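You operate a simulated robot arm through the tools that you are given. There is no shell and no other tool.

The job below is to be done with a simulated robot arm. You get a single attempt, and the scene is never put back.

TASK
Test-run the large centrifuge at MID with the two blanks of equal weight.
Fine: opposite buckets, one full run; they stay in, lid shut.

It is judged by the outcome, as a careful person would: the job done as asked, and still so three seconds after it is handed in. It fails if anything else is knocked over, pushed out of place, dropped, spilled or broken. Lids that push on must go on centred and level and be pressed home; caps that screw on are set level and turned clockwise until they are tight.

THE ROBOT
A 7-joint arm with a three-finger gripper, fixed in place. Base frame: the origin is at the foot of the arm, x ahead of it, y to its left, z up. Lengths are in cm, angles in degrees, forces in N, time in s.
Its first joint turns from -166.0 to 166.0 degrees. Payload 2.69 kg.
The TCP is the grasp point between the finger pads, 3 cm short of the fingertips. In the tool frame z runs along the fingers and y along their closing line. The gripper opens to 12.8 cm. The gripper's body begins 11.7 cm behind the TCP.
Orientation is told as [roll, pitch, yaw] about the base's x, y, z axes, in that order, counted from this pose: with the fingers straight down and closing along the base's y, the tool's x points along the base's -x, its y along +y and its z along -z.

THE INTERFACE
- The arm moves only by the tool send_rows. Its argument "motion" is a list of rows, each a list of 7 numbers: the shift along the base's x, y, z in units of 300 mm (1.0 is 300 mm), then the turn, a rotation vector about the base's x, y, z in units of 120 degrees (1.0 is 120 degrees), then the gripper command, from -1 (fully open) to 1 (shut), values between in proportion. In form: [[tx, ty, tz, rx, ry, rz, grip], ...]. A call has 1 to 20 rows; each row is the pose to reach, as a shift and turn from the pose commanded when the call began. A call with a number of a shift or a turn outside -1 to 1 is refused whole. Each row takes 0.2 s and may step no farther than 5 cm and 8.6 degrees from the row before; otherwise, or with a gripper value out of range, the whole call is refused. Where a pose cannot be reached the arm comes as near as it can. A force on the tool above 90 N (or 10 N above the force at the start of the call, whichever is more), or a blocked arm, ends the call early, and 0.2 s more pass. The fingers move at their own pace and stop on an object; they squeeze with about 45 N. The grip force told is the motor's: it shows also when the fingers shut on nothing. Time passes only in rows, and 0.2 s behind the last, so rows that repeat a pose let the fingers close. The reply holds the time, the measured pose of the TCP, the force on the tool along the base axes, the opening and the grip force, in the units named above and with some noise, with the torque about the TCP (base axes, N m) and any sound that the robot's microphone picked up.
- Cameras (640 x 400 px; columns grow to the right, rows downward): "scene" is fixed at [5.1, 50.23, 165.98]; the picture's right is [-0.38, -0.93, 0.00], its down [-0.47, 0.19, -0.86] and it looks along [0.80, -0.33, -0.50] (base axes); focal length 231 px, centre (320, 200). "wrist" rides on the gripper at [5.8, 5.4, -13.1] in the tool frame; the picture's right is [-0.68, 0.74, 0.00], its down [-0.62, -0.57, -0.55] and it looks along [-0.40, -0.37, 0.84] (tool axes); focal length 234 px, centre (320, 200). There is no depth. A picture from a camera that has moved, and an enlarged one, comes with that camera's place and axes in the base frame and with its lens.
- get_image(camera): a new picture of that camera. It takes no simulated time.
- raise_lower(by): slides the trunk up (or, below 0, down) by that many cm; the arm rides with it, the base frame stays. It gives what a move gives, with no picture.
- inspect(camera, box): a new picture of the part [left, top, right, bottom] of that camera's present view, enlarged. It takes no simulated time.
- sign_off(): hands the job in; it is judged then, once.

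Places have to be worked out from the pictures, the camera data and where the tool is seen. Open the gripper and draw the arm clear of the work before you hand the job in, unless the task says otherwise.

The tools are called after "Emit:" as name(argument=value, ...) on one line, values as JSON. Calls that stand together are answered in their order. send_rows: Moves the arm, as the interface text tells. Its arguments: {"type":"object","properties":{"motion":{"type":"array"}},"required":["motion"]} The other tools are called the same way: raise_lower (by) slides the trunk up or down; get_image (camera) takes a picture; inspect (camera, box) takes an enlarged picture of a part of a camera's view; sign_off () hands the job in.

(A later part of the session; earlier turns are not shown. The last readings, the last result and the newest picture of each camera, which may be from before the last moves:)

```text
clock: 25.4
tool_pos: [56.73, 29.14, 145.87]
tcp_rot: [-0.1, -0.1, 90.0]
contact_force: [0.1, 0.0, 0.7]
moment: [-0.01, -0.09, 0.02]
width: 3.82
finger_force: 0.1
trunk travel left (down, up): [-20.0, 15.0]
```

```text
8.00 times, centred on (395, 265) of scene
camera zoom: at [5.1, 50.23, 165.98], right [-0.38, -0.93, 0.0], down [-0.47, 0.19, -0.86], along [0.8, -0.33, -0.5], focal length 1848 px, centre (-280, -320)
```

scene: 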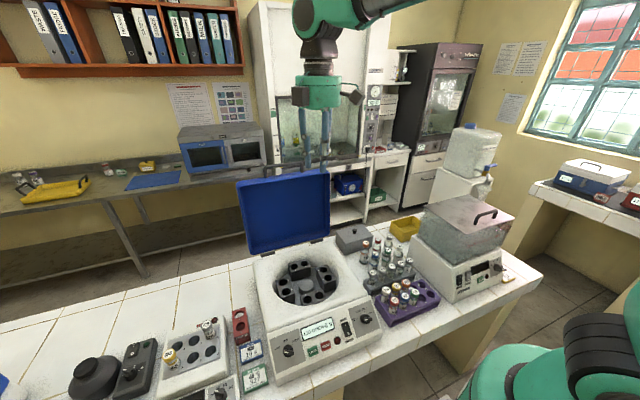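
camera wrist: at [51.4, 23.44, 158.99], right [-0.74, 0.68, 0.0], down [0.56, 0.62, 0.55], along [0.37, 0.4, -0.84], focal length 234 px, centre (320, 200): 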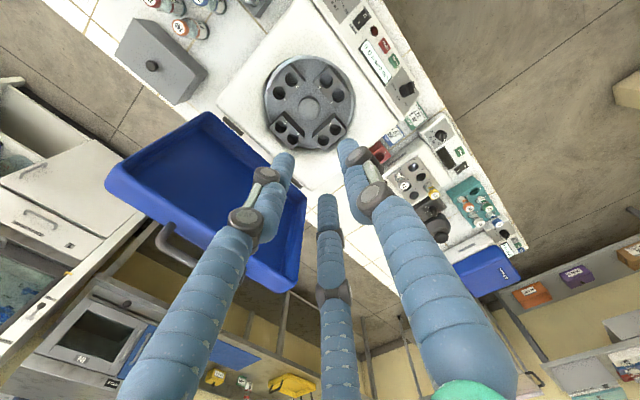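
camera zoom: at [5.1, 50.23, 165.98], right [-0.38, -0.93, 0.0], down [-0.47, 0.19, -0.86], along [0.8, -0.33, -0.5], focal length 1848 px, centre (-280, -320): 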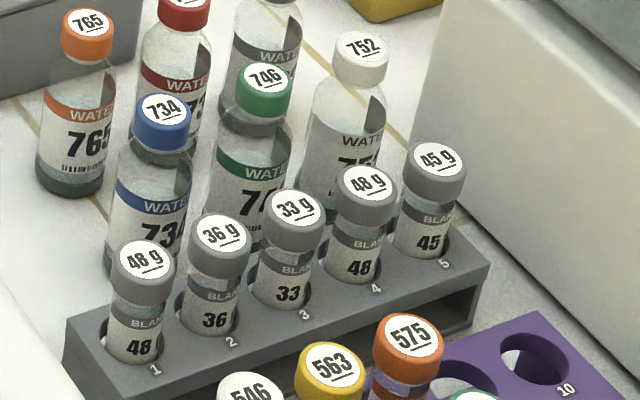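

Buckets' tops are at z≈95.9; hole 1 at (55.0, 33.8), hole 5 at (71.2, 29.3), symmetric about the hub. The 48 g blank in slot 1 is at (55.8, 6.9) with its cap top at z≈96.7, rack top 91.5. I move above it.

Emit:
send_rows(motion=[[0, -0.12, -0.08, 0, 0, 0, 0.31], [0, -0.24, -0.17, 0, 0, 0, 0.31], [0, -0.37, -0.27, 0, 0, 0, 0.31], [0, -0.5, -0.37, 0, 0, 0, 0.31], [-0.01, -0.62, -0.47, 0, 0, 0, 0.31], [-0.02, -0.7, -0.59, 0, 0, 0, 0.31], [-0.028, -0.74, -0.72, 0, 0, 0, 0.31], [-0.028, -0.74, -0.85, 0, 0, 0, 0.31], [-0.028, -0.74, -0.95, 0, 0, 0, 0.31], [-0.028, -0.74, -0.95, 0, 0, 0, 0.31]])

Emit:
get_image(camera="wrist")

Emit:
inspect(camera="scene", box=[340, 200, 440, 300])

```text
clock: 27.6
tool_pos: [56.38, 6.72, 117.54]
tcp_rot: [-0.1, -0.1, 90.0]
contact_force: [-0.2, 0.6, 0.4]
moment: [-0.01, 0.01, 0.0]
width: 4.41
finger_force: 0.2
trunk travel left (down, up): [-20.0, 15.0]
```

```text
taken
camera wrist: at [50.95, 0.9, 130.61], right [-0.74, 0.68, 0.0], down [0.56, 0.62, 0.55], along [0.37, 0.4, -0.84], focal length 234 px, centre (320, 200)
```

wrist: 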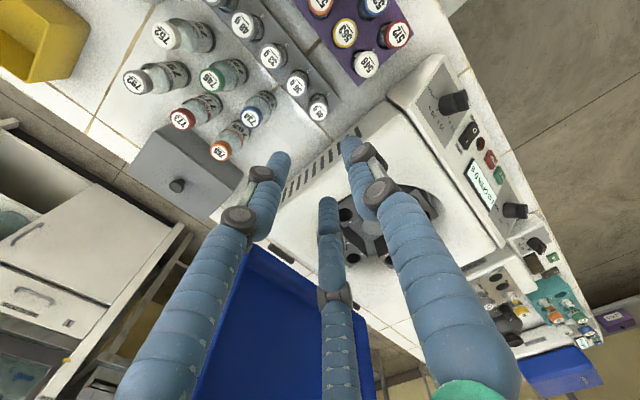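

```text
4.00 times, centred on (390, 250) of scene
camera zoom: at [5.1, 50.23, 165.98], right [-0.38, -0.93, 0.0], down [-0.47, 0.19, -0.86], along [0.8, -0.33, -0.5], focal length 924 px, centre (40, 0)
```

zoom: 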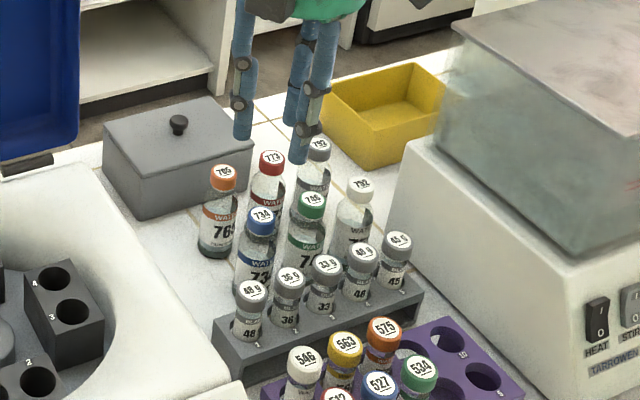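

I zoom the wrist view to re-measure cap positions from this closer pose.

Emit:
inspect(camera="wrist", box=[200, 0, 360, 130])

```text
3.08 times, centred on (280, 65) of wrist
camera zoom: at [50.95, 0.9, 130.61], right [-0.74, 0.68, 0.0], down [0.56, 0.62, 0.55], along [0.37, 0.4, -0.84], focal length 720 px, centre (443, 615)
```

zoom: 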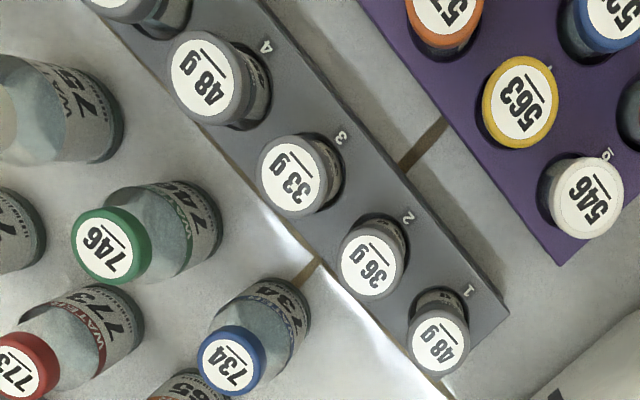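

From this closer view the cap centre is about 0.2 cm toward -x and 0.5 cm toward -y of the tool axis. I correct and descend to just above the cap for another check.

Emit:
send_rows(motion=[[-0.006, -0.015, -0.1, 0, 0, 0, 0.31], [-0.006, -0.015, -0.22, 0, 0, 0, 0.31], [-0.006, -0.015, -0.34, 0, 0, 0, 0.31], [-0.006, -0.015, -0.45, 0, 0, 0, 0.31], [-0.006, -0.015, -0.45, 0, 0, 0, 0.31]])

Emit:
get_image(camera="wrist")

Emit:
inspect(camera="scene", box=[340, 200, 440, 300])

```text
clock: 28.8
tool_pos: [56.18, 6.38, 103.68]
tcp_rot: [0.0, -0.2, 90.0]
contact_force: [1.0, 0.2, 0.4]
moment: [0.0, 0.06, 0.0]
width: 4.39
finger_force: 0.0
trunk travel left (down, up): [-20.0, 15.0]
```

```text
taken
camera wrist: at [50.79, 0.59, 116.86], right [-0.74, 0.68, 0.0], down [0.57, 0.62, 0.55], along [0.37, 0.4, -0.84], focal length 234 px, centre (320, 200)
```

wrist: 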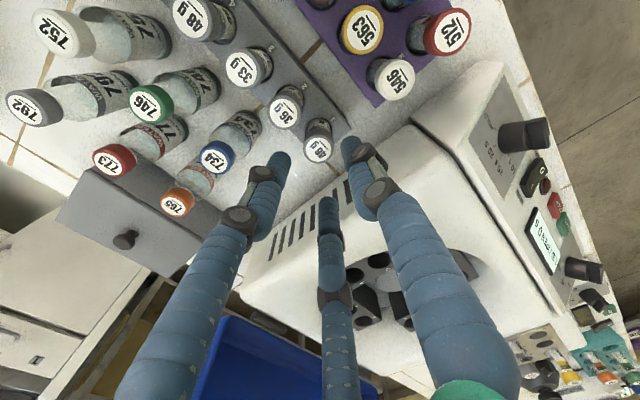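

```text
4.00 times, centred on (390, 250) of scene
camera zoom: at [5.1, 50.23, 165.98], right [-0.38, -0.93, 0.0], down [-0.47, 0.19, -0.86], along [0.8, -0.33, -0.5], focal length 924 px, centre (40, 0)
```

zoom: 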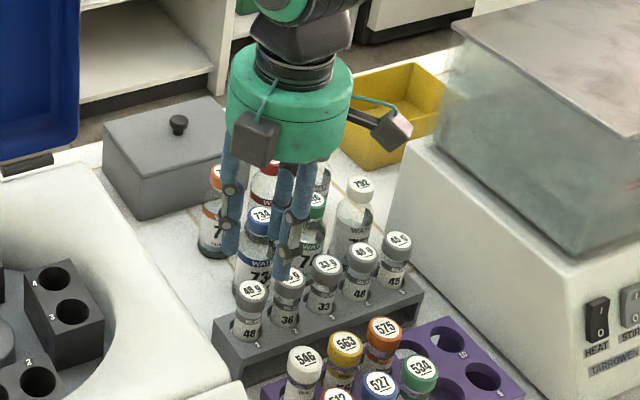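

The cap lines up with the tool axis within 2 mm. I descend to grasp height (TCP z≈96, tips ≈93, above the rack top at 91.5).

Emit:
send_rows(motion=[[-0.003, -0.004, -0.06, 0, 0, 0, 0.31], [-0.004, -0.005, -0.12, 0, 0, 0, 0.31], [-0.004, -0.005, -0.18, 0, 0, 0, 0.31], [-0.004, -0.005, -0.225, 0, 0, 0, 0.31], [-0.004, -0.005, -0.25, 0, 0, 0, 0.31], [-0.004, -0.005, -0.25, 0, 0, 0, 0.31]])

Emit:
get_image(camera="wrist")

Emit:
inspect(camera="scene", box=[340, 230, 440, 300])

```text
clock: 30.2
tool_pos: [56.02, 6.19, 96.01]
tcp_rot: [0.0, -0.2, 90.0]
contact_force: [-0.6, -3.0, 3.0]
moment: [0.02, -0.02, -0.01]
width: 5.86
finger_force: 1.4
trunk travel left (down, up): [-20.0, 15.0]
```

```text
taken
camera wrist: at [50.56, 0.37, 109.13], right [-0.74, 0.68, 0.0], down [0.57, 0.62, 0.55], along [0.37, 0.4, -0.84], focal length 234 px, centre (320, 200)
```

wrist: 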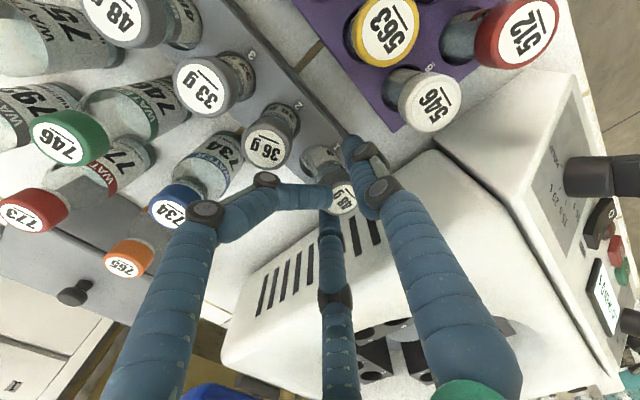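

```text
5.71 times, centred on (390, 265) of scene
camera zoom: at [5.1, 50.23, 165.98], right [-0.38, -0.93, 0.0], down [-0.47, 0.19, -0.86], along [0.8, -0.33, -0.5], focal length 1320 px, centre (-80, -171)
```

zoom: 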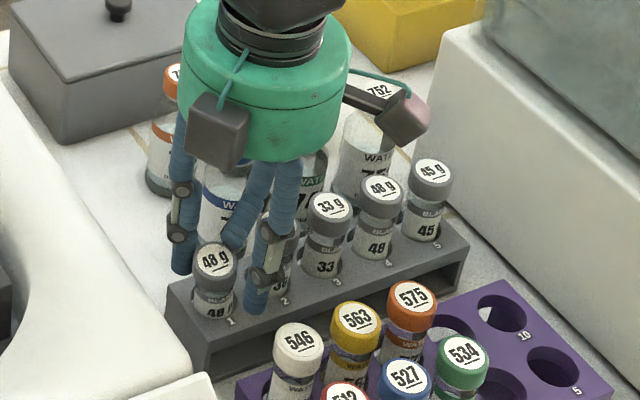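

The fingers have been pushed to 5.9 cm and the slot-1 cap is leaning ~1 cm: a rear finger came down beside it between the neighbours, so the hand truly occupies three directions. Forces are tiny; I back straight up slowly and re-check the rack.

Emit:
send_rows(motion=[[0, 0, 0.03, 0, 0, 0, 0.31], [0, 0, 0.06, 0, 0, 0, 0.31], [0, 0, 0.1, 0, 0, 0, 0.31], [0, 0, 0.15, 0, 0, 0, 0.31], [0, 0, 0.22, 0, 0, 0, 0.31], [0, 0, 0.3, 0, 0, 0, 0.31], [0, 0, 0.3, 0, 0, 0, 0.31]])

Emit:
get_image(camera="wrist")

Emit:
inspect(camera="scene", box=[340, 230, 440, 300])

```text
clock: 31.8
tool_pos: [55.92, 5.99, 105.04]
tcp_rot: [0.0, -0.2, 90.1]
contact_force: [0.0, 0.8, -0.3]
moment: [-0.01, -0.02, 0.0]
width: 4.39
finger_force: 0.0
trunk travel left (down, up): [-20.0, 15.0]
```

```text
taken
camera wrist: at [50.5, 0.2, 118.16], right [-0.74, 0.68, 0.0], down [0.57, 0.62, 0.55], along [0.37, 0.4, -0.84], focal length 234 px, centre (320, 200)
```

wrist: 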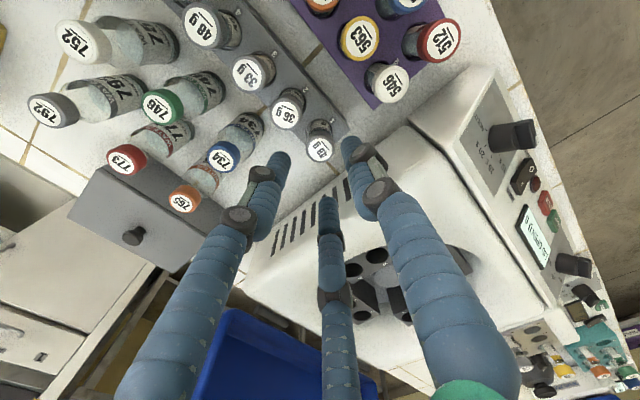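

```text
5.71 times, centred on (390, 265) of scene
camera zoom: at [5.1, 50.23, 165.98], right [-0.38, -0.93, 0.0], down [-0.47, 0.19, -0.86], along [0.8, -0.33, -0.5], focal length 1320 px, centre (-80, -171)
```

zoom: 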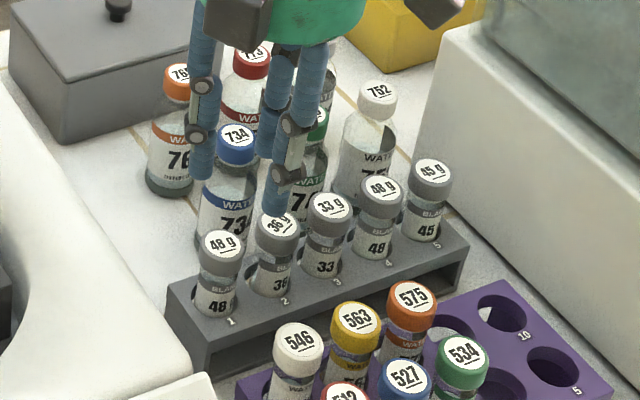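

The vial stood upright again. The finger projections match a three-finger centric hand (finger A along tool +y, two others at ±120°, each ~1.6 cm thick at radius width/2). For end slot 1, yaw 0 puts the finger gap toward the 36 g neighbour, so I rise and turn back to yaw 0.

Emit:
send_rows(motion=[[0, 0, 0.12, 0, 0, 0, 0.25], [0, 0, 0.24, 0, 0, -0.068, 0.25], [0, 0, 0.3, 0, 0, -0.136, 0.25], [0, 0, 0.3, 0, 0, -0.205, 0.25], [0, 0, 0.3, 0, 0, -0.273, 0.25], [0, 0, 0.3, 0, 0, -0.341, 0.25], [0, 0, 0.3, 0, 0, -0.409, 0.25], [0, 0, 0.3, 0, 0, -0.477, 0.25], [0, 0, 0.3, 0, 0, -0.545, 0.25], [0, 0, 0.3, 0, 0, -0.614, 0.25], [0, 0, 0.3, 0, 0, -0.682, 0.25], [0, 0, 0.3, 0, 0, -0.75, 0.25], [0, 0, 0.2, 0, 0, -0.75, 0.25], [0, 0, 0.1, 0, 0, -0.75, 0.25], [0, 0, 0.1, 0, 0, -0.75, 0.25]])

Emit:
get_image(camera="wrist")

Emit:
inspect(camera="wrist", box=[250, 80, 390, 190])

```text
clock: 35.0
tool_pos: [55.83, 6.32, 108.13]
tcp_rot: [0.0, -0.1, 0.0]
contact_force: [0.7, 0.6, -0.7]
moment: [0.03, 0.04, 0.03]
width: 4.79
finger_force: 0.1
trunk travel left (down, up): [-20.0, 15.0]
```

```text
taken
camera wrist: at [50.08, 11.86, 121.19], right [0.68, 0.74, 0.0], down [0.62, -0.57, 0.55], along [0.4, -0.37, -0.84], focal length 234 px, centre (320, 200)
```

wrist: 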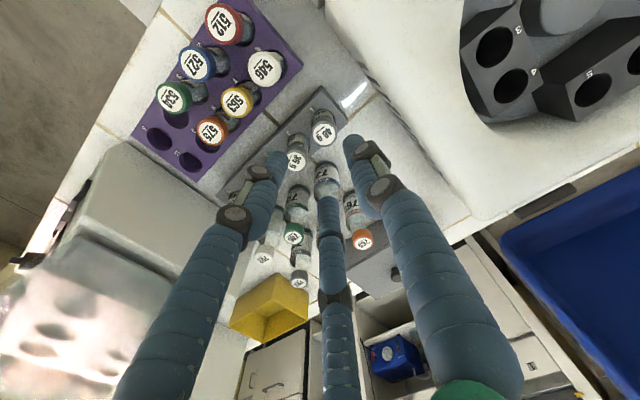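

```text
3.64 times, centred on (320, 135) of wrist
camera zoom: at [50.08, 11.86, 121.19], right [0.68, 0.74, 0.0], down [0.62, -0.57, 0.55], along [0.4, -0.37, -0.84], focal length 852 px, centre (320, 436)
```

zoom: 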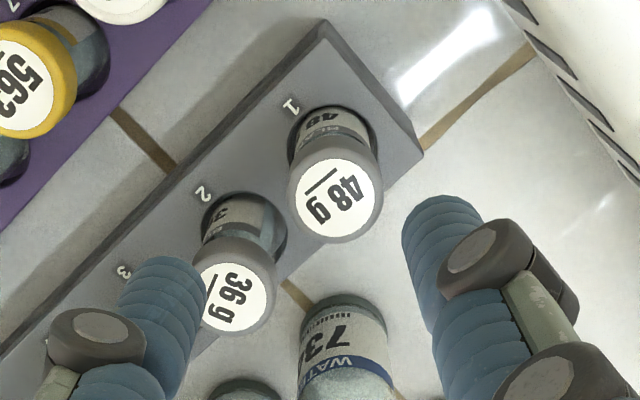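

From the yaw-0 view the cap is about +0.3 x, +0.4 y of the tool axis. I correct and descend to just above the caps for a finer check at fingertip depth.

Emit:
send_rows(motion=[[0.006, 0.006, -0.06, 0, 0, 0, 0.25], [0.012, 0.012, -0.12, 0, 0, 0, 0.25], [0.012, 0.012, -0.18, 0, 0, 0, 0.25], [0.012, 0.012, -0.18, 0, 0, 0, 0.25]])

Emit:
get_image(camera="wrist")

Emit:
inspect(camera="wrist", box=[240, 90, 400, 240])

Emit:
inspect(camera="scene", box=[340, 230, 420, 290])

```text
clock: 36.0
tool_pos: [56.5, 6.6, 102.63]
tcp_rot: [0.0, -0.2, 0.0]
contact_force: [-0.7, 0.2, 0.1]
moment: [0.03, 0.04, -0.02]
width: 4.8
finger_force: 0.0
trunk travel left (down, up): [-20.0, 15.0]
```

```text
taken
camera wrist: at [50.64, 12.13, 115.81], right [0.68, 0.74, 0.0], down [0.62, -0.57, 0.55], along [0.4, -0.37, -0.84], focal length 234 px, centre (320, 200)
```

wrist: 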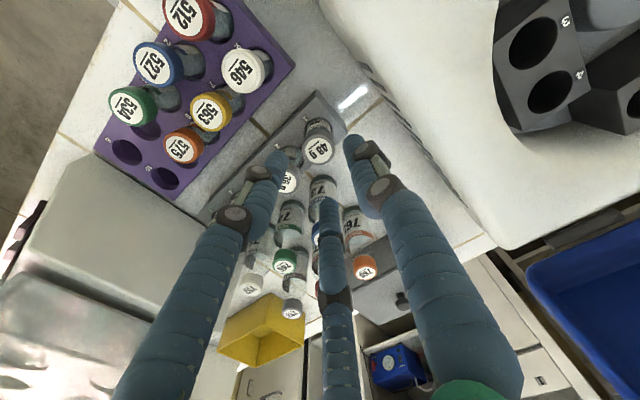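

```text
2.67 times, centred on (320, 165) of wrist
camera zoom: at [50.64, 12.13, 115.81], right [0.68, 0.74, 0.0], down [0.62, -0.57, 0.55], along [0.4, -0.37, -0.84], focal length 624 px, centre (320, 293)
```

zoom: 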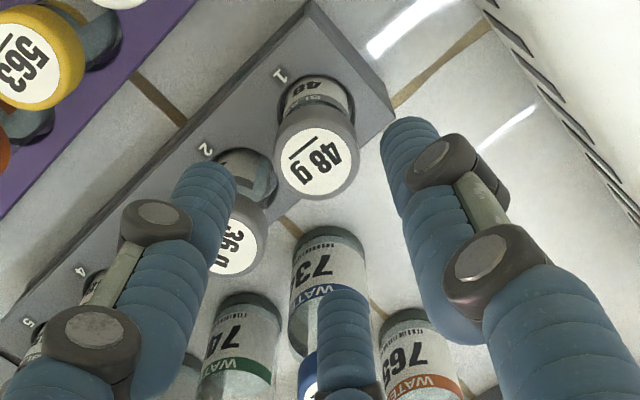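

```text
6.67 times, centred on (380, 260) of scene
camera zoom: at [5.1, 50.23, 165.98], right [-0.38, -0.93, 0.0], down [-0.47, 0.19, -0.86], along [0.8, -0.33, -0.5], focal length 1540 px, centre (-80, -200)
```

zoom: 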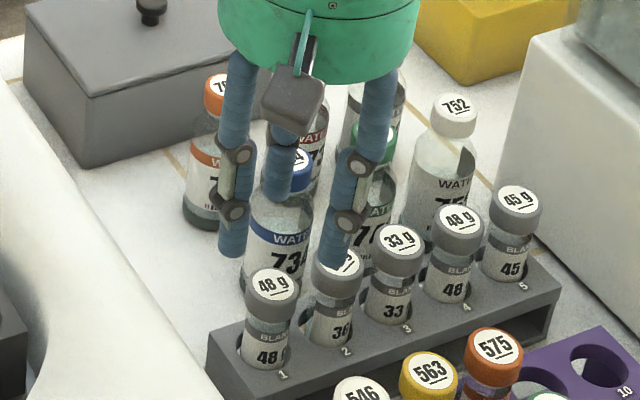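

Parallax between the two views puts the cap top at z≈95.7 and it now sits on the tool axis within 1 mm. I descend to TCP z≈95 and check.

Emit:
send_rows(motion=[[0, 0, -0.06, 0, 0, 0, 0.25], [0, 0, -0.12, 0, 0, 0, 0.25], [0, 0, -0.17, 0, 0, 0, 0.25], [0, 0, -0.215, 0, 0, 0, 0.25], [0, 0, -0.25, 0, 0, 0, 0.25], [0, 0, -0.25, 0, 0, 0, 0.25]])

Emit:
get_image(camera="wrist")

Emit:
inspect(camera="scene", box=[340, 230, 420, 290])

```text
clock: 37.4
tool_pos: [56.47, 6.68, 95.35]
tcp_rot: [0.0, -0.1, 0.0]
contact_force: [-0.6, 0.5, -0.5]
moment: [0.01, 0.03, 0.02]
width: 4.8
finger_force: 0.0
trunk travel left (down, up): [-20.0, 15.0]
```

```text
taken
camera wrist: at [50.58, 12.15, 108.4], right [0.68, 0.74, 0.0], down [0.62, -0.57, 0.55], along [0.4, -0.37, -0.84], focal length 234 px, centre (320, 200)
```

wrist: 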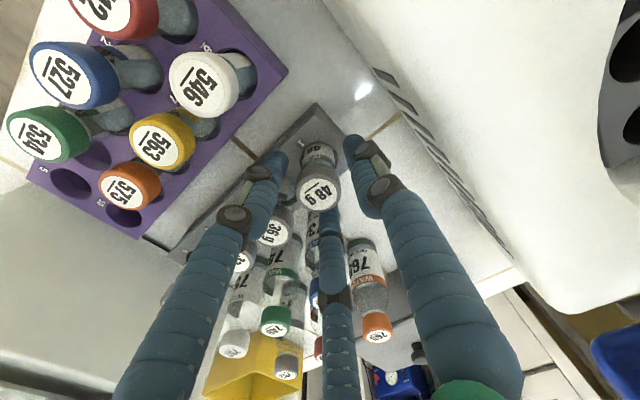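

```text
6.67 times, centred on (380, 260) of scene
camera zoom: at [5.1, 50.23, 165.98], right [-0.38, -0.93, 0.0], down [-0.47, 0.19, -0.86], along [0.8, -0.33, -0.5], focal length 1540 px, centre (-80, -200)
```

zoom: 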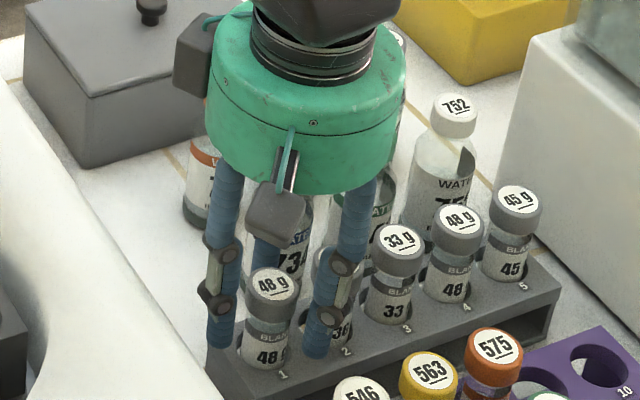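

The cap is centred between all three fingers without contact. Now I close on it.

Emit:
send_rows(motion=[[0, 0, -0.008, 0, 0, 0, 0.4], [0, 0, -0.008, 0, 0, 0, 0.6], [0, 0, -0.008, 0, 0, 0, 1], [0, 0, -0.008, 0, 0, 0, 1], [0, 0, -0.008, 0, 0, 0, 1]])

Emit:
inspect(camera="scene", box=[340, 230, 420, 290])

Emit:
get_image(camera="wrist")

```text
clock: 38.6
tool_pos: [56.45, 6.67, 95.08]
tcp_rot: [0.1, -0.1, -0.1]
contact_force: [0.5, -0.3, 0.3]
moment: [-0.01, 0.02, 0.01]
width: 2.7
finger_force: 45.0
trunk travel left (down, up): [-20.0, 15.0]
```

```text
6.67 times, centred on (380, 260) of scene
camera zoom: at [5.1, 50.23, 165.98], right [-0.38, -0.93, 0.0], down [-0.47, 0.19, -0.86], along [0.8, -0.33, -0.5], focal length 1540 px, centre (-80, -200)
```

zoom: 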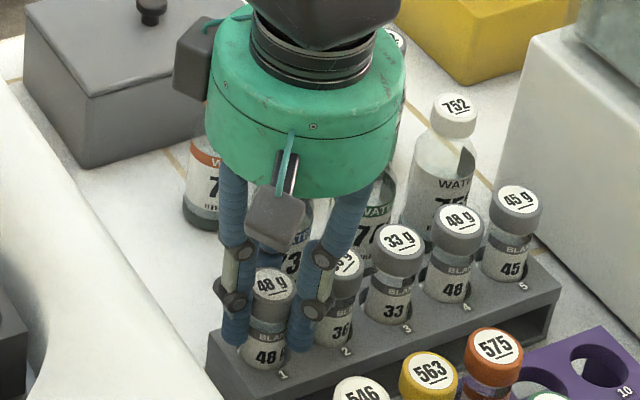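

```text
taken
camera wrist: at [50.57, 12.13, 108.18], right [0.68, 0.74, 0.0], down [0.62, -0.57, 0.55], along [0.4, -0.37, -0.84], focal length 234 px, centre (320, 200)
```

wrist: 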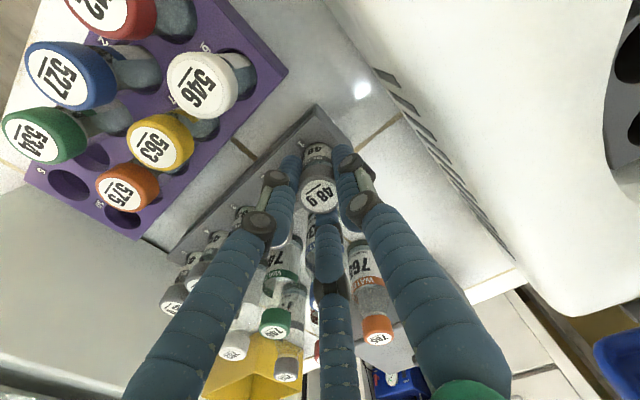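

The cap is held cleanly (2.7 cm, no side force). I lift straight up and check that the vial comes along.

Emit:
send_rows(motion=[[0, 0, 0.03, 0, 0, 0, 1], [0, 0, 0.08, 0, 0, 0, 1], [0, 0, 0.16, 0, 0, 0, 1], [0, 0, 0.26, 0, 0, 0, 1], [0, 0, 0.38, 0, 0, 0, 1], [0, 0, 0.52, 0, 0, 0, 1], [0, 0, 0.66, 0, 0, 0, 1], [0, 0, 0.66, 0, 0, 0, 1]])

Emit:
get_image(camera="wrist")

Emit:
get_image(camera="scene")

Emit:
inspect(camera="scene", box=[340, 170, 420, 290])

```text
clock: 40.4
tool_pos: [56.49, 6.81, 114.9]
tcp_rot: [0.0, -0.1, 0.0]
contact_force: [-0.3, -0.1, -0.1]
moment: [-0.01, -0.02, 0.02]
width: 2.73
finger_force: 45.5
trunk travel left (down, up): [-20.0, 15.0]
```

```text
taken
camera wrist: at [50.67, 12.33, 128.14], right [0.68, 0.74, 0.0], down [0.62, -0.57, 0.55], along [0.4, -0.37, -0.84], focal length 234 px, centre (320, 200)
```

wrist: 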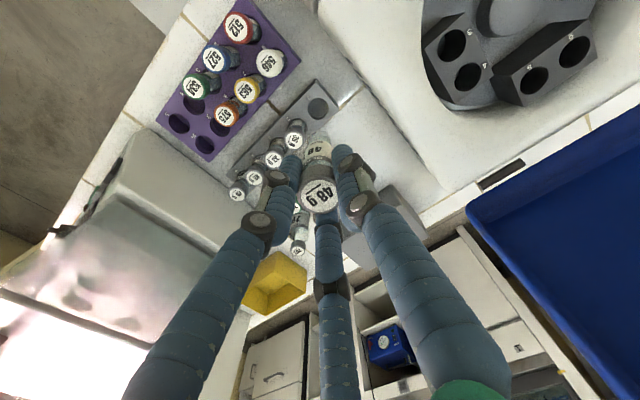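

```text
taken
```

scene: 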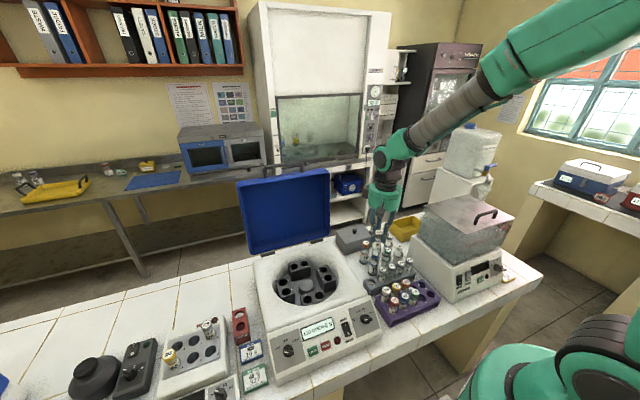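

```text
3.33 times, centred on (380, 230) of scene
camera zoom: at [5.1, 50.23, 165.98], right [-0.38, -0.93, 0.0], down [-0.47, 0.19, -0.86], along [0.8, -0.33, -0.5], focal length 770 px, centre (120, 100)
```

zoom: 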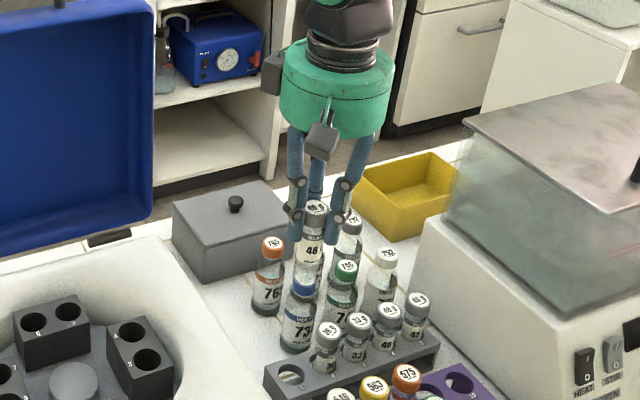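

The blank is held well and slot 1 is empty. I carry it over toward hole 3 at a safe height and look at the rotor from there.

Emit:
send_rows(motion=[[0.02, 0.08, 0.1, 0, 0, 0, 1], [0.05, 0.19, 0.17, 0, 0, 0, 1], [0.08, 0.31, 0.2, 0, 0, 0, 1], [0.11, 0.43, 0.2, 0, 0, 0, 1], [0.14, 0.55, 0.2, 0, 0, 0, 1], [0.14, 0.55, 0.2, 0, 0, 0, 1]])

Emit:
get_image(camera="wrist")

Emit:
inspect(camera="wrist", box=[230, 20, 430, 170])

Emit:
inspect(camera="scene", box=[250, 170, 390, 310])

```text
clock: 41.8
tool_pos: [60.71, 22.97, 120.46]
tcp_rot: [-0.1, 0.0, 0.0]
contact_force: [0.4, 0.5, -0.9]
moment: [-0.04, 0.02, 0.01]
width: 2.72
finger_force: 45.0
trunk travel left (down, up): [-20.0, 15.0]
```

```text
taken
camera wrist: at [54.76, 28.4, 133.61], right [0.68, 0.74, 0.0], down [0.62, -0.57, 0.55], along [0.4, -0.37, -0.84], focal length 234 px, centre (320, 200)
```

wrist: 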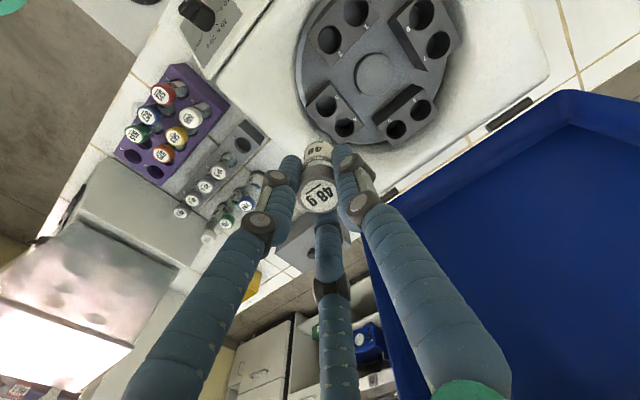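

```text
2.67 times, centred on (330, 95) of wrist
camera zoom: at [54.76, 28.4, 133.61], right [0.68, 0.74, 0.0], down [0.62, -0.57, 0.55], along [0.4, -0.37, -0.84], focal length 624 px, centre (293, 480)
```

zoom: 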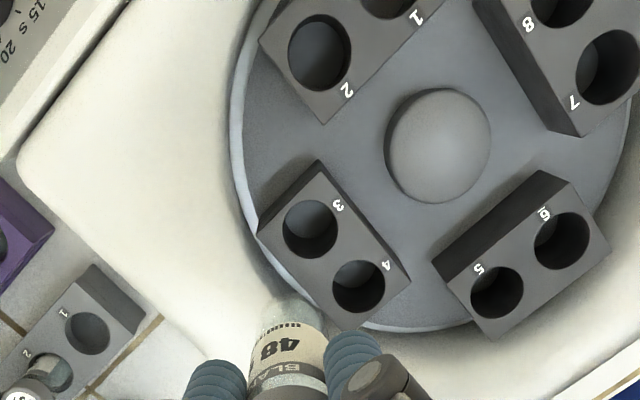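

```text
2.86 times, centred on (320, 240) of scene
camera zoom: at [5.1, 50.23, 165.98], right [-0.38, -0.93, 0.0], down [-0.47, 0.19, -0.86], along [0.8, -0.33, -0.5], focal length 660 px, centre (320, 86)
```

zoom: 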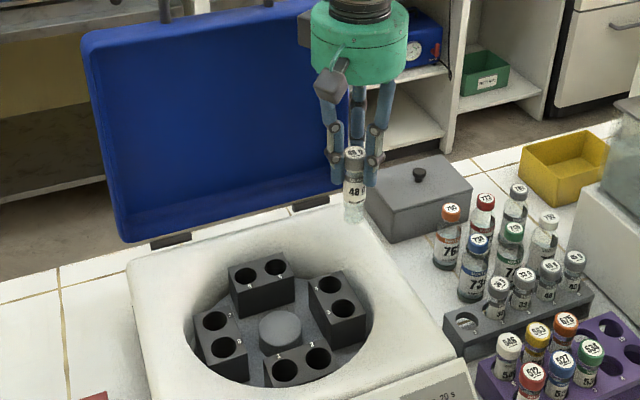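

Refined camera axes put hole 3 about (+0.3, +1.1) cm from the tool axis; the vial's bottom is ~8.4 cm below the TCP. I correct and descend so the vial is a few cm above the bucket, then re-check.

Emit:
send_rows(motion=[[0.005, 0.02, -0.05, 0, 0, 0, 1], [0.01, 0.036, -0.15, 0, 0, 0, 1], [0.01, 0.036, -0.27, 0, 0, 0, 1], [0.01, 0.036, -0.4, 0, 0, 0, 1], [0.01, 0.036, -0.4, 0, 0, 0, 1]])

Emit:
get_image(camera="wrist")

Emit:
inspect(camera="wrist", box=[240, 70, 420, 210])

Emit:
inspect(camera="scene", box=[270, 210, 370, 310])

```text
clock: 43.0
tool_pos: [61.03, 24.32, 108.68]
tcp_rot: [-0.2, 0.0, 0.0]
contact_force: [0.0, 0.6, -2.1]
moment: [0.01, 0.06, 0.03]
width: 2.74
finger_force: 44.5
trunk travel left (down, up): [-20.0, 15.0]
```

```text
taken
camera wrist: at [55.18, 29.73, 121.81], right [0.68, 0.74, 0.0], down [0.62, -0.57, 0.55], along [0.4, -0.37, -0.84], focal length 234 px, centre (320, 200)
```

wrist: 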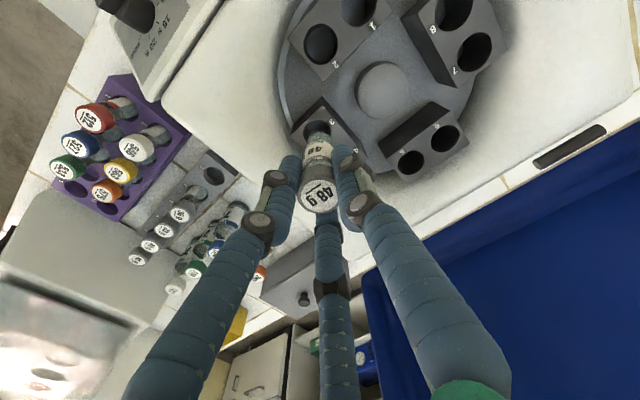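

```text
2.86 times, centred on (330, 140) of wrist
camera zoom: at [55.18, 29.73, 121.81], right [0.68, 0.74, 0.0], down [0.62, -0.57, 0.55], along [0.4, -0.37, -0.84], focal length 669 px, centre (291, 371)
```

zoom: 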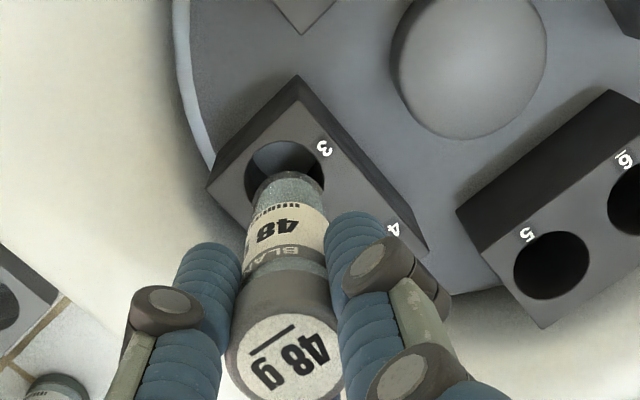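

```text
4.00 times, centred on (320, 260) of scene
camera zoom: at [5.1, 50.23, 165.98], right [-0.38, -0.93, 0.0], down [-0.47, 0.19, -0.86], along [0.8, -0.33, -0.5], focal length 924 px, centre (320, -40)
```

zoom: 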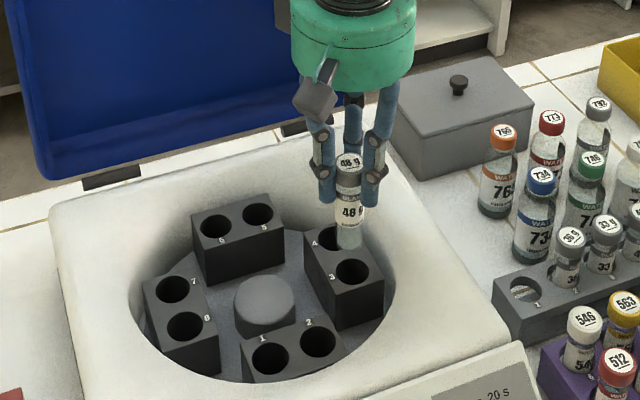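

Cross-checking with hole 5 puts hole 3's centre at about (0.0, -0.3) from the tool axis, with ±0.4 cm clearance. I correct and lower until the vial's bottom is at the hole mouth.

Emit:
send_rows(motion=[[0.001, -0.006, -0.02, 0, 0, 0, 1], [0.001, -0.01, -0.06, 0, 0, 0, 1], [0.001, -0.01, -0.1, 0, 0, 0, 1], [0.001, -0.01, -0.13, 0, 0, 0, 1], [0.001, -0.01, -0.13, 0, 0, 0, 1]])

Emit:
inspect(camera="wrist", box=[240, 70, 420, 210])

Emit:
inspect(camera="scene", box=[290, 230, 360, 300])

```text
clock: 44.2
tool_pos: [61.09, 23.94, 104.95]
tcp_rot: [0.0, -0.1, -0.1]
contact_force: [0.4, -0.1, -0.3]
moment: [0.0, -0.01, 0.0]
width: 2.73
finger_force: 45.2
trunk travel left (down, up): [-20.0, 15.0]
```

```text
2.86 times, centred on (330, 140) of wrist
camera zoom: at [55.23, 29.42, 118.1], right [0.68, 0.74, 0.0], down [0.62, -0.57, 0.55], along [0.4, -0.37, -0.84], focal length 669 px, centre (291, 371)
```

zoom: 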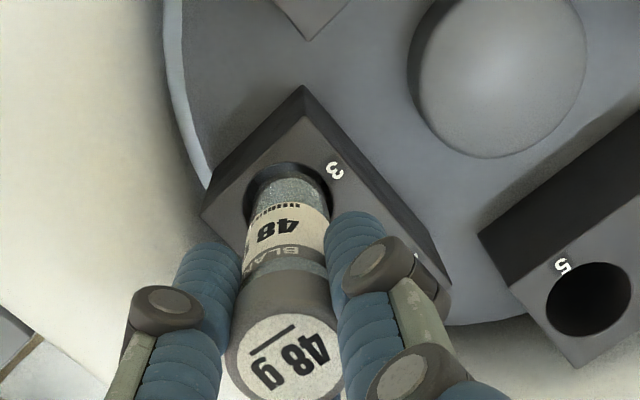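

```text
5.71 times, centred on (325, 265) of scene
camera zoom: at [5.1, 50.23, 165.98], right [-0.38, -0.93, 0.0], down [-0.47, 0.19, -0.86], along [0.8, -0.33, -0.5], focal length 1320 px, centre (291, -171)
```

zoom: 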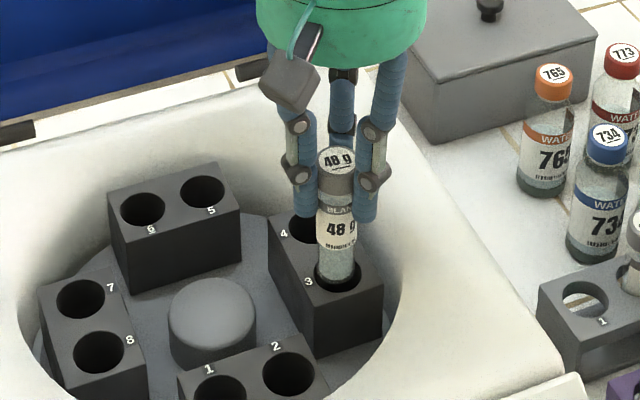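

The vial is centred in the mouth of hole 3. I lower further in small steps, watching for contact.

Emit:
send_rows(motion=[[0, 0, -0.03, 0, 0, 0, 1], [0, 0, -0.06, 0, 0, 0, 1], [0, 0, -0.09, 0, 0, 0, 1], [0, 0, -0.12, 0, 0, 0, 1], [0, 0, -0.14, 0, 0, 0, 1], [0, 0, -0.14, 0, 0, 0, 1]])

Emit:
inspect(camera="scene", box=[290, 230, 360, 300])

Emit:
inspect(camera="wrist", box=[240, 70, 420, 210])

```text
clock: 45.6
tool_pos: [61.11, 23.84, 100.72]
tcp_rot: [0.0, -0.1, 0.0]
contact_force: [1.1, -0.2, -0.8]
moment: [0.0, -0.14, 0.0]
width: 2.72
finger_force: 45.1
trunk travel left (down, up): [-20.0, 15.0]
```

```text
5.71 times, centred on (325, 265) of scene
camera zoom: at [5.1, 50.23, 165.98], right [-0.38, -0.93, 0.0], down [-0.47, 0.19, -0.86], along [0.8, -0.33, -0.5], focal length 1320 px, centre (291, -171)
```

zoom: 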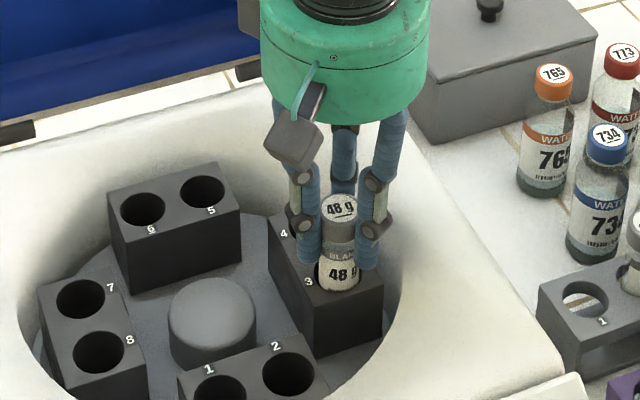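

```text
2.86 times, centred on (330, 140) of wrist
camera zoom: at [55.14, 29.22, 113.89], right [0.68, 0.74, 0.0], down [0.62, -0.57, 0.55], along [0.41, -0.37, -0.84], focal length 669 px, centre (291, 371)
```

zoom: 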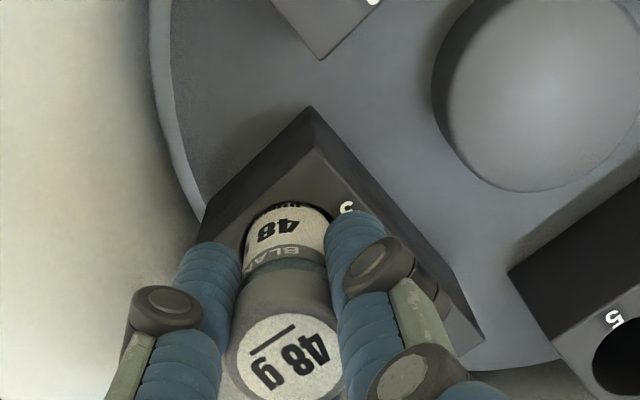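

It is well inside with no significant load. I nudge +y slightly and keep lowering gently until the base touches or the fingertips near the bucket top.

Emit:
send_rows(motion=[[0, 0.004, -0.015, 0, 0, 0, 1], [0, 0.004, -0.03, 0, 0, 0, 1], [0, 0.004, -0.04, 0, 0, 0, 1], [0, 0.004, -0.04, 0, 0, 0, 1]])

Emit:
inspect(camera="scene", box=[290, 230, 360, 300])

```text
clock: 46.6
tool_pos: [61.16, 23.96, 99.49]
tcp_rot: [-0.1, 0.1, -0.1]
contact_force: [0.8, -1.2, -3.2]
moment: [-0.17, -0.14, 0.0]
width: 2.7
finger_force: 45.0
trunk travel left (down, up): [-20.0, 15.0]
```

```text
5.71 times, centred on (325, 265) of scene
camera zoom: at [5.1, 50.23, 165.98], right [-0.38, -0.93, 0.0], down [-0.47, 0.19, -0.86], along [0.8, -0.33, -0.5], focal length 1320 px, centre (291, -171)
```

zoom: 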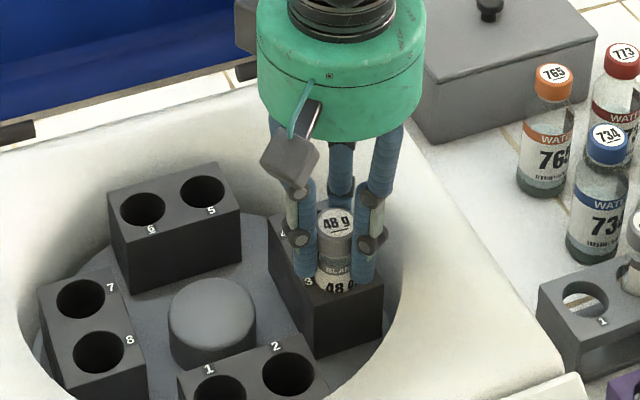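

Still no firm contact. I lower another 0.7 cm.

Emit:
send_rows(motion=[[0, 0, -0.012, 0, 0, 0, 1], [0, 0, -0.024, 0, 0, 0, 1], [0, 0, -0.024, 0, 0, 0, 1]])

Emit:
inspect(camera="wrist", box=[240, 70, 420, 210])

Emit:
inspect(camera="scene", box=[300, 240, 350, 290])

```text
clock: 47.4
tool_pos: [61.05, 24.01, 98.89]
tcp_rot: [0.0, -0.2, 0.0]
contact_force: [-1.4, -6.0, 13.7]
moment: [-0.29, 0.18, 0.02]
width: 2.71
finger_force: 45.3
trunk travel left (down, up): [-20.0, 15.0]
```

```text
2.86 times, centred on (330, 140) of wrist
camera zoom: at [55.17, 29.48, 112.06], right [0.68, 0.74, 0.0], down [0.61, -0.57, 0.55], along [0.41, -0.37, -0.83], focal length 669 px, centre (291, 371)
```

zoom: 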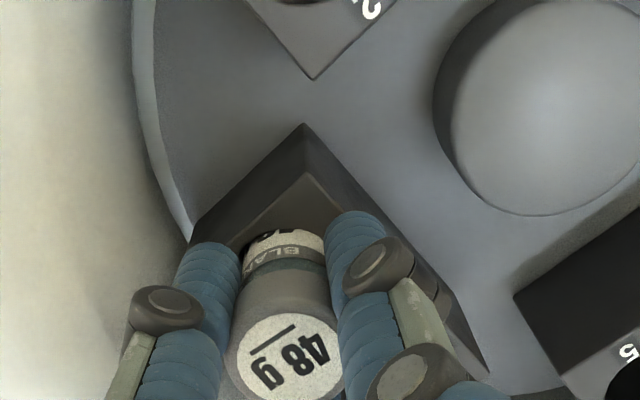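

```text
8.00 times, centred on (325, 265) of scene
camera zoom: at [5.1, 50.23, 165.98], right [-0.38, -0.93, 0.0], down [-0.47, 0.19, -0.86], along [0.8, -0.33, -0.5], focal length 1848 px, centre (280, -320)
```

zoom: 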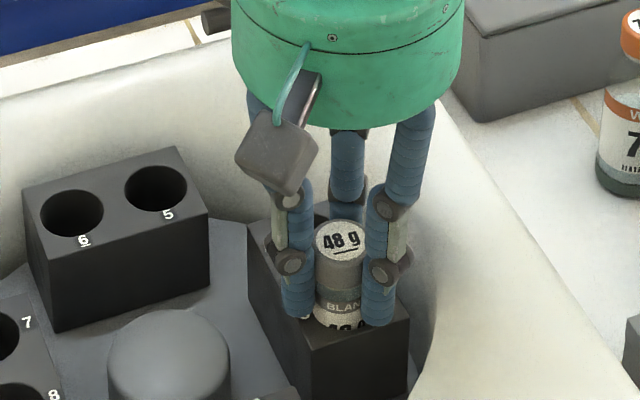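

A 14 N upward contact shows the vial's base is seated. I release gently and rise.

Emit:
send_rows(motion=[[0, 0, 0.004, 0, 0, 0, 0.8], [0, 0, 0.004, 0, 0, 0, 0.5], [0, 0, 0.004, 0, 0, 0, 0.3], [0, 0, 0.004, 0, 0, 0, 0.3], [0, 0, 0.05, 0, 0, 0, 0.3], [0, 0, 0.12, 0, 0, 0, 0.3], [0, 0, 0.25, 0, 0, 0, 0.3], [0, 0, 0.4, 0, 0, 0, 0.3], [0, 0, 0.55, 0, 0, 0, 0.3], [0, 0, 0.55, 0, 0, 0, 0.3]])

Emit:
inspect(camera="scene", box=[265, 240, 365, 310])

Emit:
get_image(camera="wrist")

```text
clock: 49.6
tool_pos: [60.68, 23.77, 115.13]
tcp_rot: [0.0, -0.1, 0.0]
contact_force: [-0.4, -0.4, 0.3]
moment: [0.01, -0.04, 0.0]
width: 4.49
finger_force: 0.1
trunk travel left (down, up): [-20.0, 15.0]
```

```text
5.71 times, centred on (315, 275) of scene
camera zoom: at [5.1, 50.23, 165.98], right [-0.38, -0.93, 0.0], down [-0.47, 0.19, -0.86], along [0.8, -0.33, -0.5], focal length 1320 px, centre (349, -229)
```

zoom: 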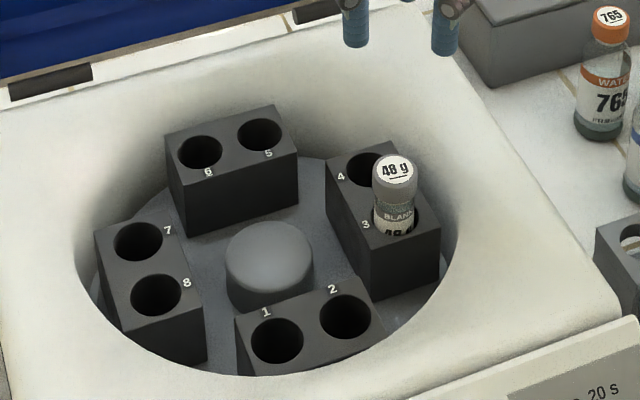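

```text
taken
camera wrist: at [54.75, 29.25, 128.2], right [0.68, 0.74, 0.0], down [0.62, -0.57, 0.55], along [0.4, -0.37, -0.84], focal length 234 px, centre (320, 200)
```

wrist: 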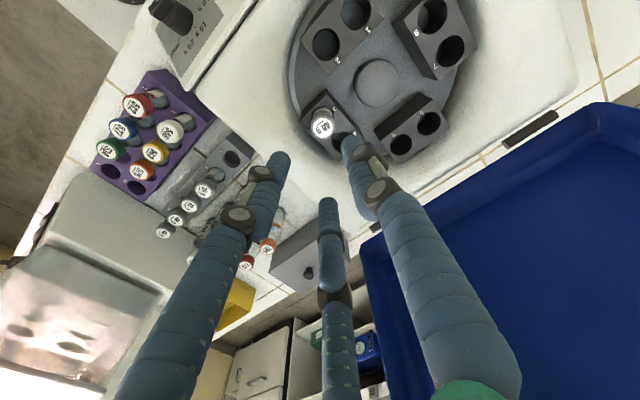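

The first 48 g blank stands properly in hole 3. Next I go to slot 4 at about (56.4, -6.8), turning to yaw 90 and using a narrower opening so the two rear fingers pass between the neighbours.

Emit:
send_rows(motion=[[0, -0.03, 0.1, 0, 0, 0.068, 0.45], [0, -0.1, 0.17, 0, 0, 0.136, 0.45], [-0.02, -0.2, 0.17, 0, 0, 0.205, 0.45], [-0.04, -0.31, 0.17, 0, 0, 0.273, 0.45], [-0.06, -0.42, 0.17, 0, 0, 0.341, 0.45], [-0.08, -0.53, 0.17, 0, 0, 0.409, 0.45], [-0.1, -0.64, 0.17, 0, 0, 0.477, 0.45], [-0.12, -0.75, 0.17, 0, 0, 0.545, 0.45], [-0.13, -0.86, 0.17, 0, 0, 0.614, 0.45], [-0.14, -0.96, 0.17, 0, 0, 0.682, 0.45], [-0.14, -1.0, 0.1, 0, 0, 0.75, 0.45], [-0.14, -1.0, 0.0, 0, 0, 0.75, 0.45], [-0.14, -1.0, 0.0, 0, 0, 0.75, 0.45]])

Emit:
get_image(camera="wrist")

Emit:
inspect(camera="wrist", box=[240, 60, 400, 180])

Emit:
get_image(camera="scene")

```text
clock: 52.4
tool_pos: [56.7, -5.99, 115.32]
tcp_rot: [0.0, -0.1, 90.1]
contact_force: [0.0, 0.3, -1.4]
moment: [-0.01, 0.0, 0.01]
width: 3.54
finger_force: 0.0
trunk travel left (down, up): [-20.0, 15.0]
```

```text
taken
camera wrist: at [51.24, -11.8, 128.44], right [-0.74, 0.68, 0.0], down [0.56, 0.62, 0.55], along [0.37, 0.41, -0.84], focal length 234 px, centre (320, 200)
```

wrist: 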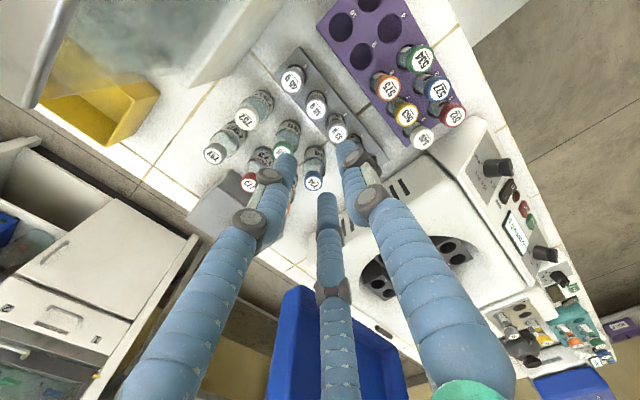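

```text
3.33 times, centred on (320, 120) of wrist
camera zoom: at [51.24, -11.8, 128.44], right [-0.74, 0.68, 0.0], down [0.56, 0.62, 0.55], along [0.37, 0.41, -0.84], focal length 781 px, centre (320, 467)
```

zoom: 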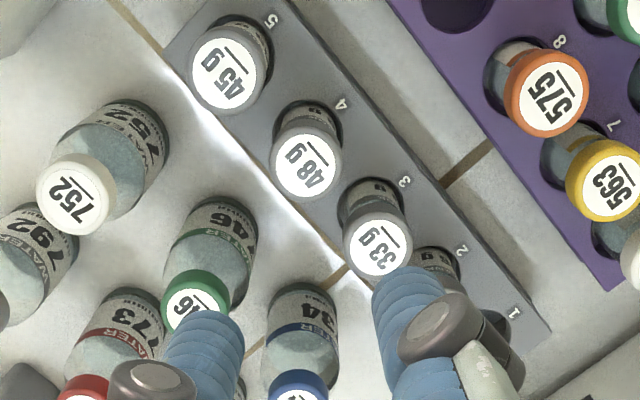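

```text
taken
```

scene: 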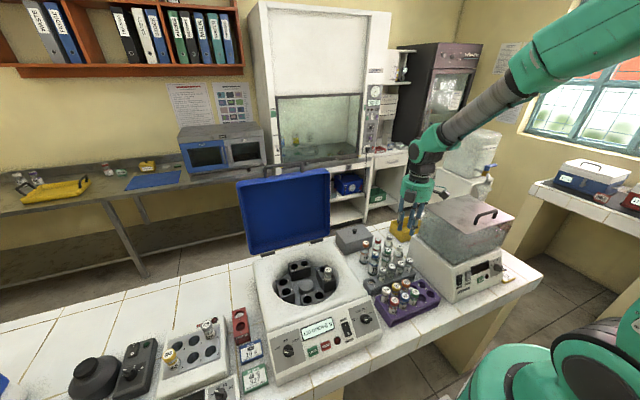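

Slot 4's cap lies about (-0.15, -0.95) from the tool axis. I correct, descend to just above the caps and check again.

Emit:
send_rows(motion=[[-0.003, -0.018, -0.05, 0, 0, 0, 0.45], [-0.005, -0.032, -0.15, 0, 0, 0, 0.45], [-0.005, -0.032, -0.27, 0, 0, 0, 0.45], [-0.005, -0.032, -0.37, 0, 0, 0, 0.45], [-0.005, -0.032, -0.42, 0, 0, 0, 0.45], [-0.005, -0.032, -0.42, 0, 0, 0, 0.45]])

Emit:
get_image(camera="wrist")

Emit:
inspect(camera="wrist", box=[240, 90, 400, 230])

Emit:
inspect(camera="scene", box=[360, 200, 440, 280])

```text
clock: 53.8
tool_pos: [56.55, -7.26, 102.66]
tcp_rot: [0.0, -0.1, 89.9]
contact_force: [-0.6, 0.1, -0.2]
moment: [0.04, -0.01, -0.01]
width: 3.51
finger_force: 0.1
trunk travel left (down, up): [-20.0, 15.0]
```

```text
taken
camera wrist: at [51.17, -12.89, 115.9], right [-0.74, 0.68, 0.0], down [0.57, 0.62, 0.55], along [0.37, 0.4, -0.84], focal length 234 px, centre (320, 200)
```

wrist: 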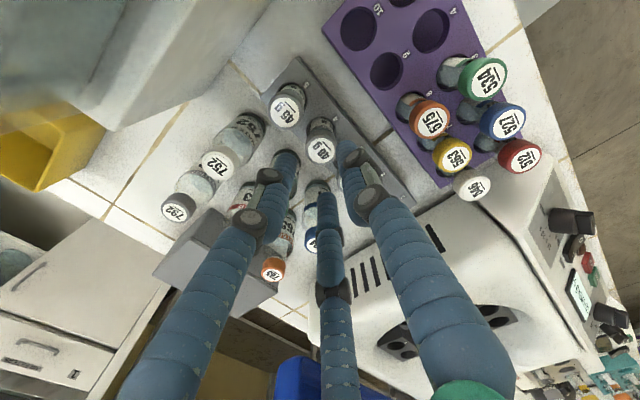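

```text
2.86 times, centred on (320, 160) of wrist
camera zoom: at [51.17, -12.89, 115.9], right [-0.74, 0.68, 0.0], down [0.57, 0.62, 0.55], along [0.37, 0.4, -0.84], focal length 669 px, centre (320, 314)
```

zoom: 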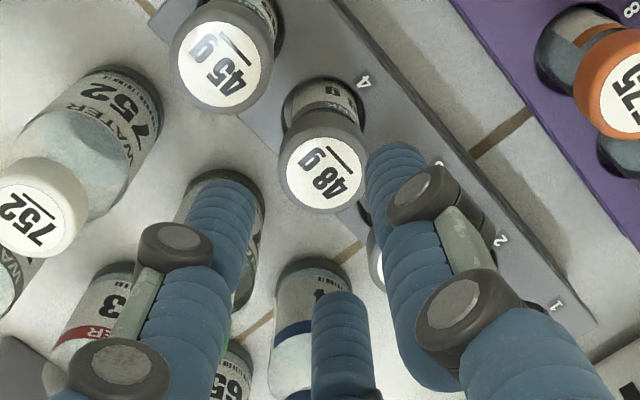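

```text
5.00 times, centred on (400, 240) of scene
camera zoom: at [5.1, 50.23, 165.98], right [-0.38, -0.93, 0.0], down [-0.47, 0.19, -0.86], along [0.8, -0.33, -0.5], focal length 1155 px, centre (-80, 0)
```

zoom: 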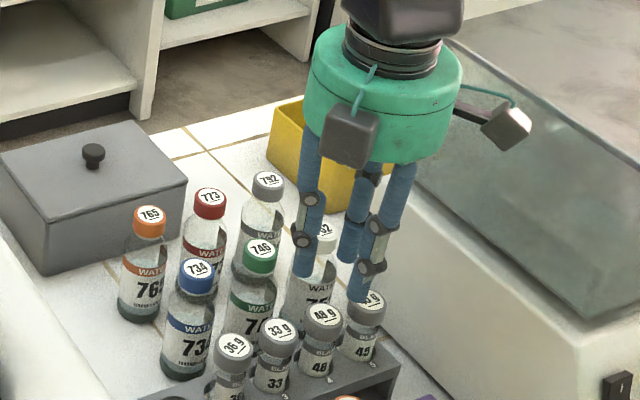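

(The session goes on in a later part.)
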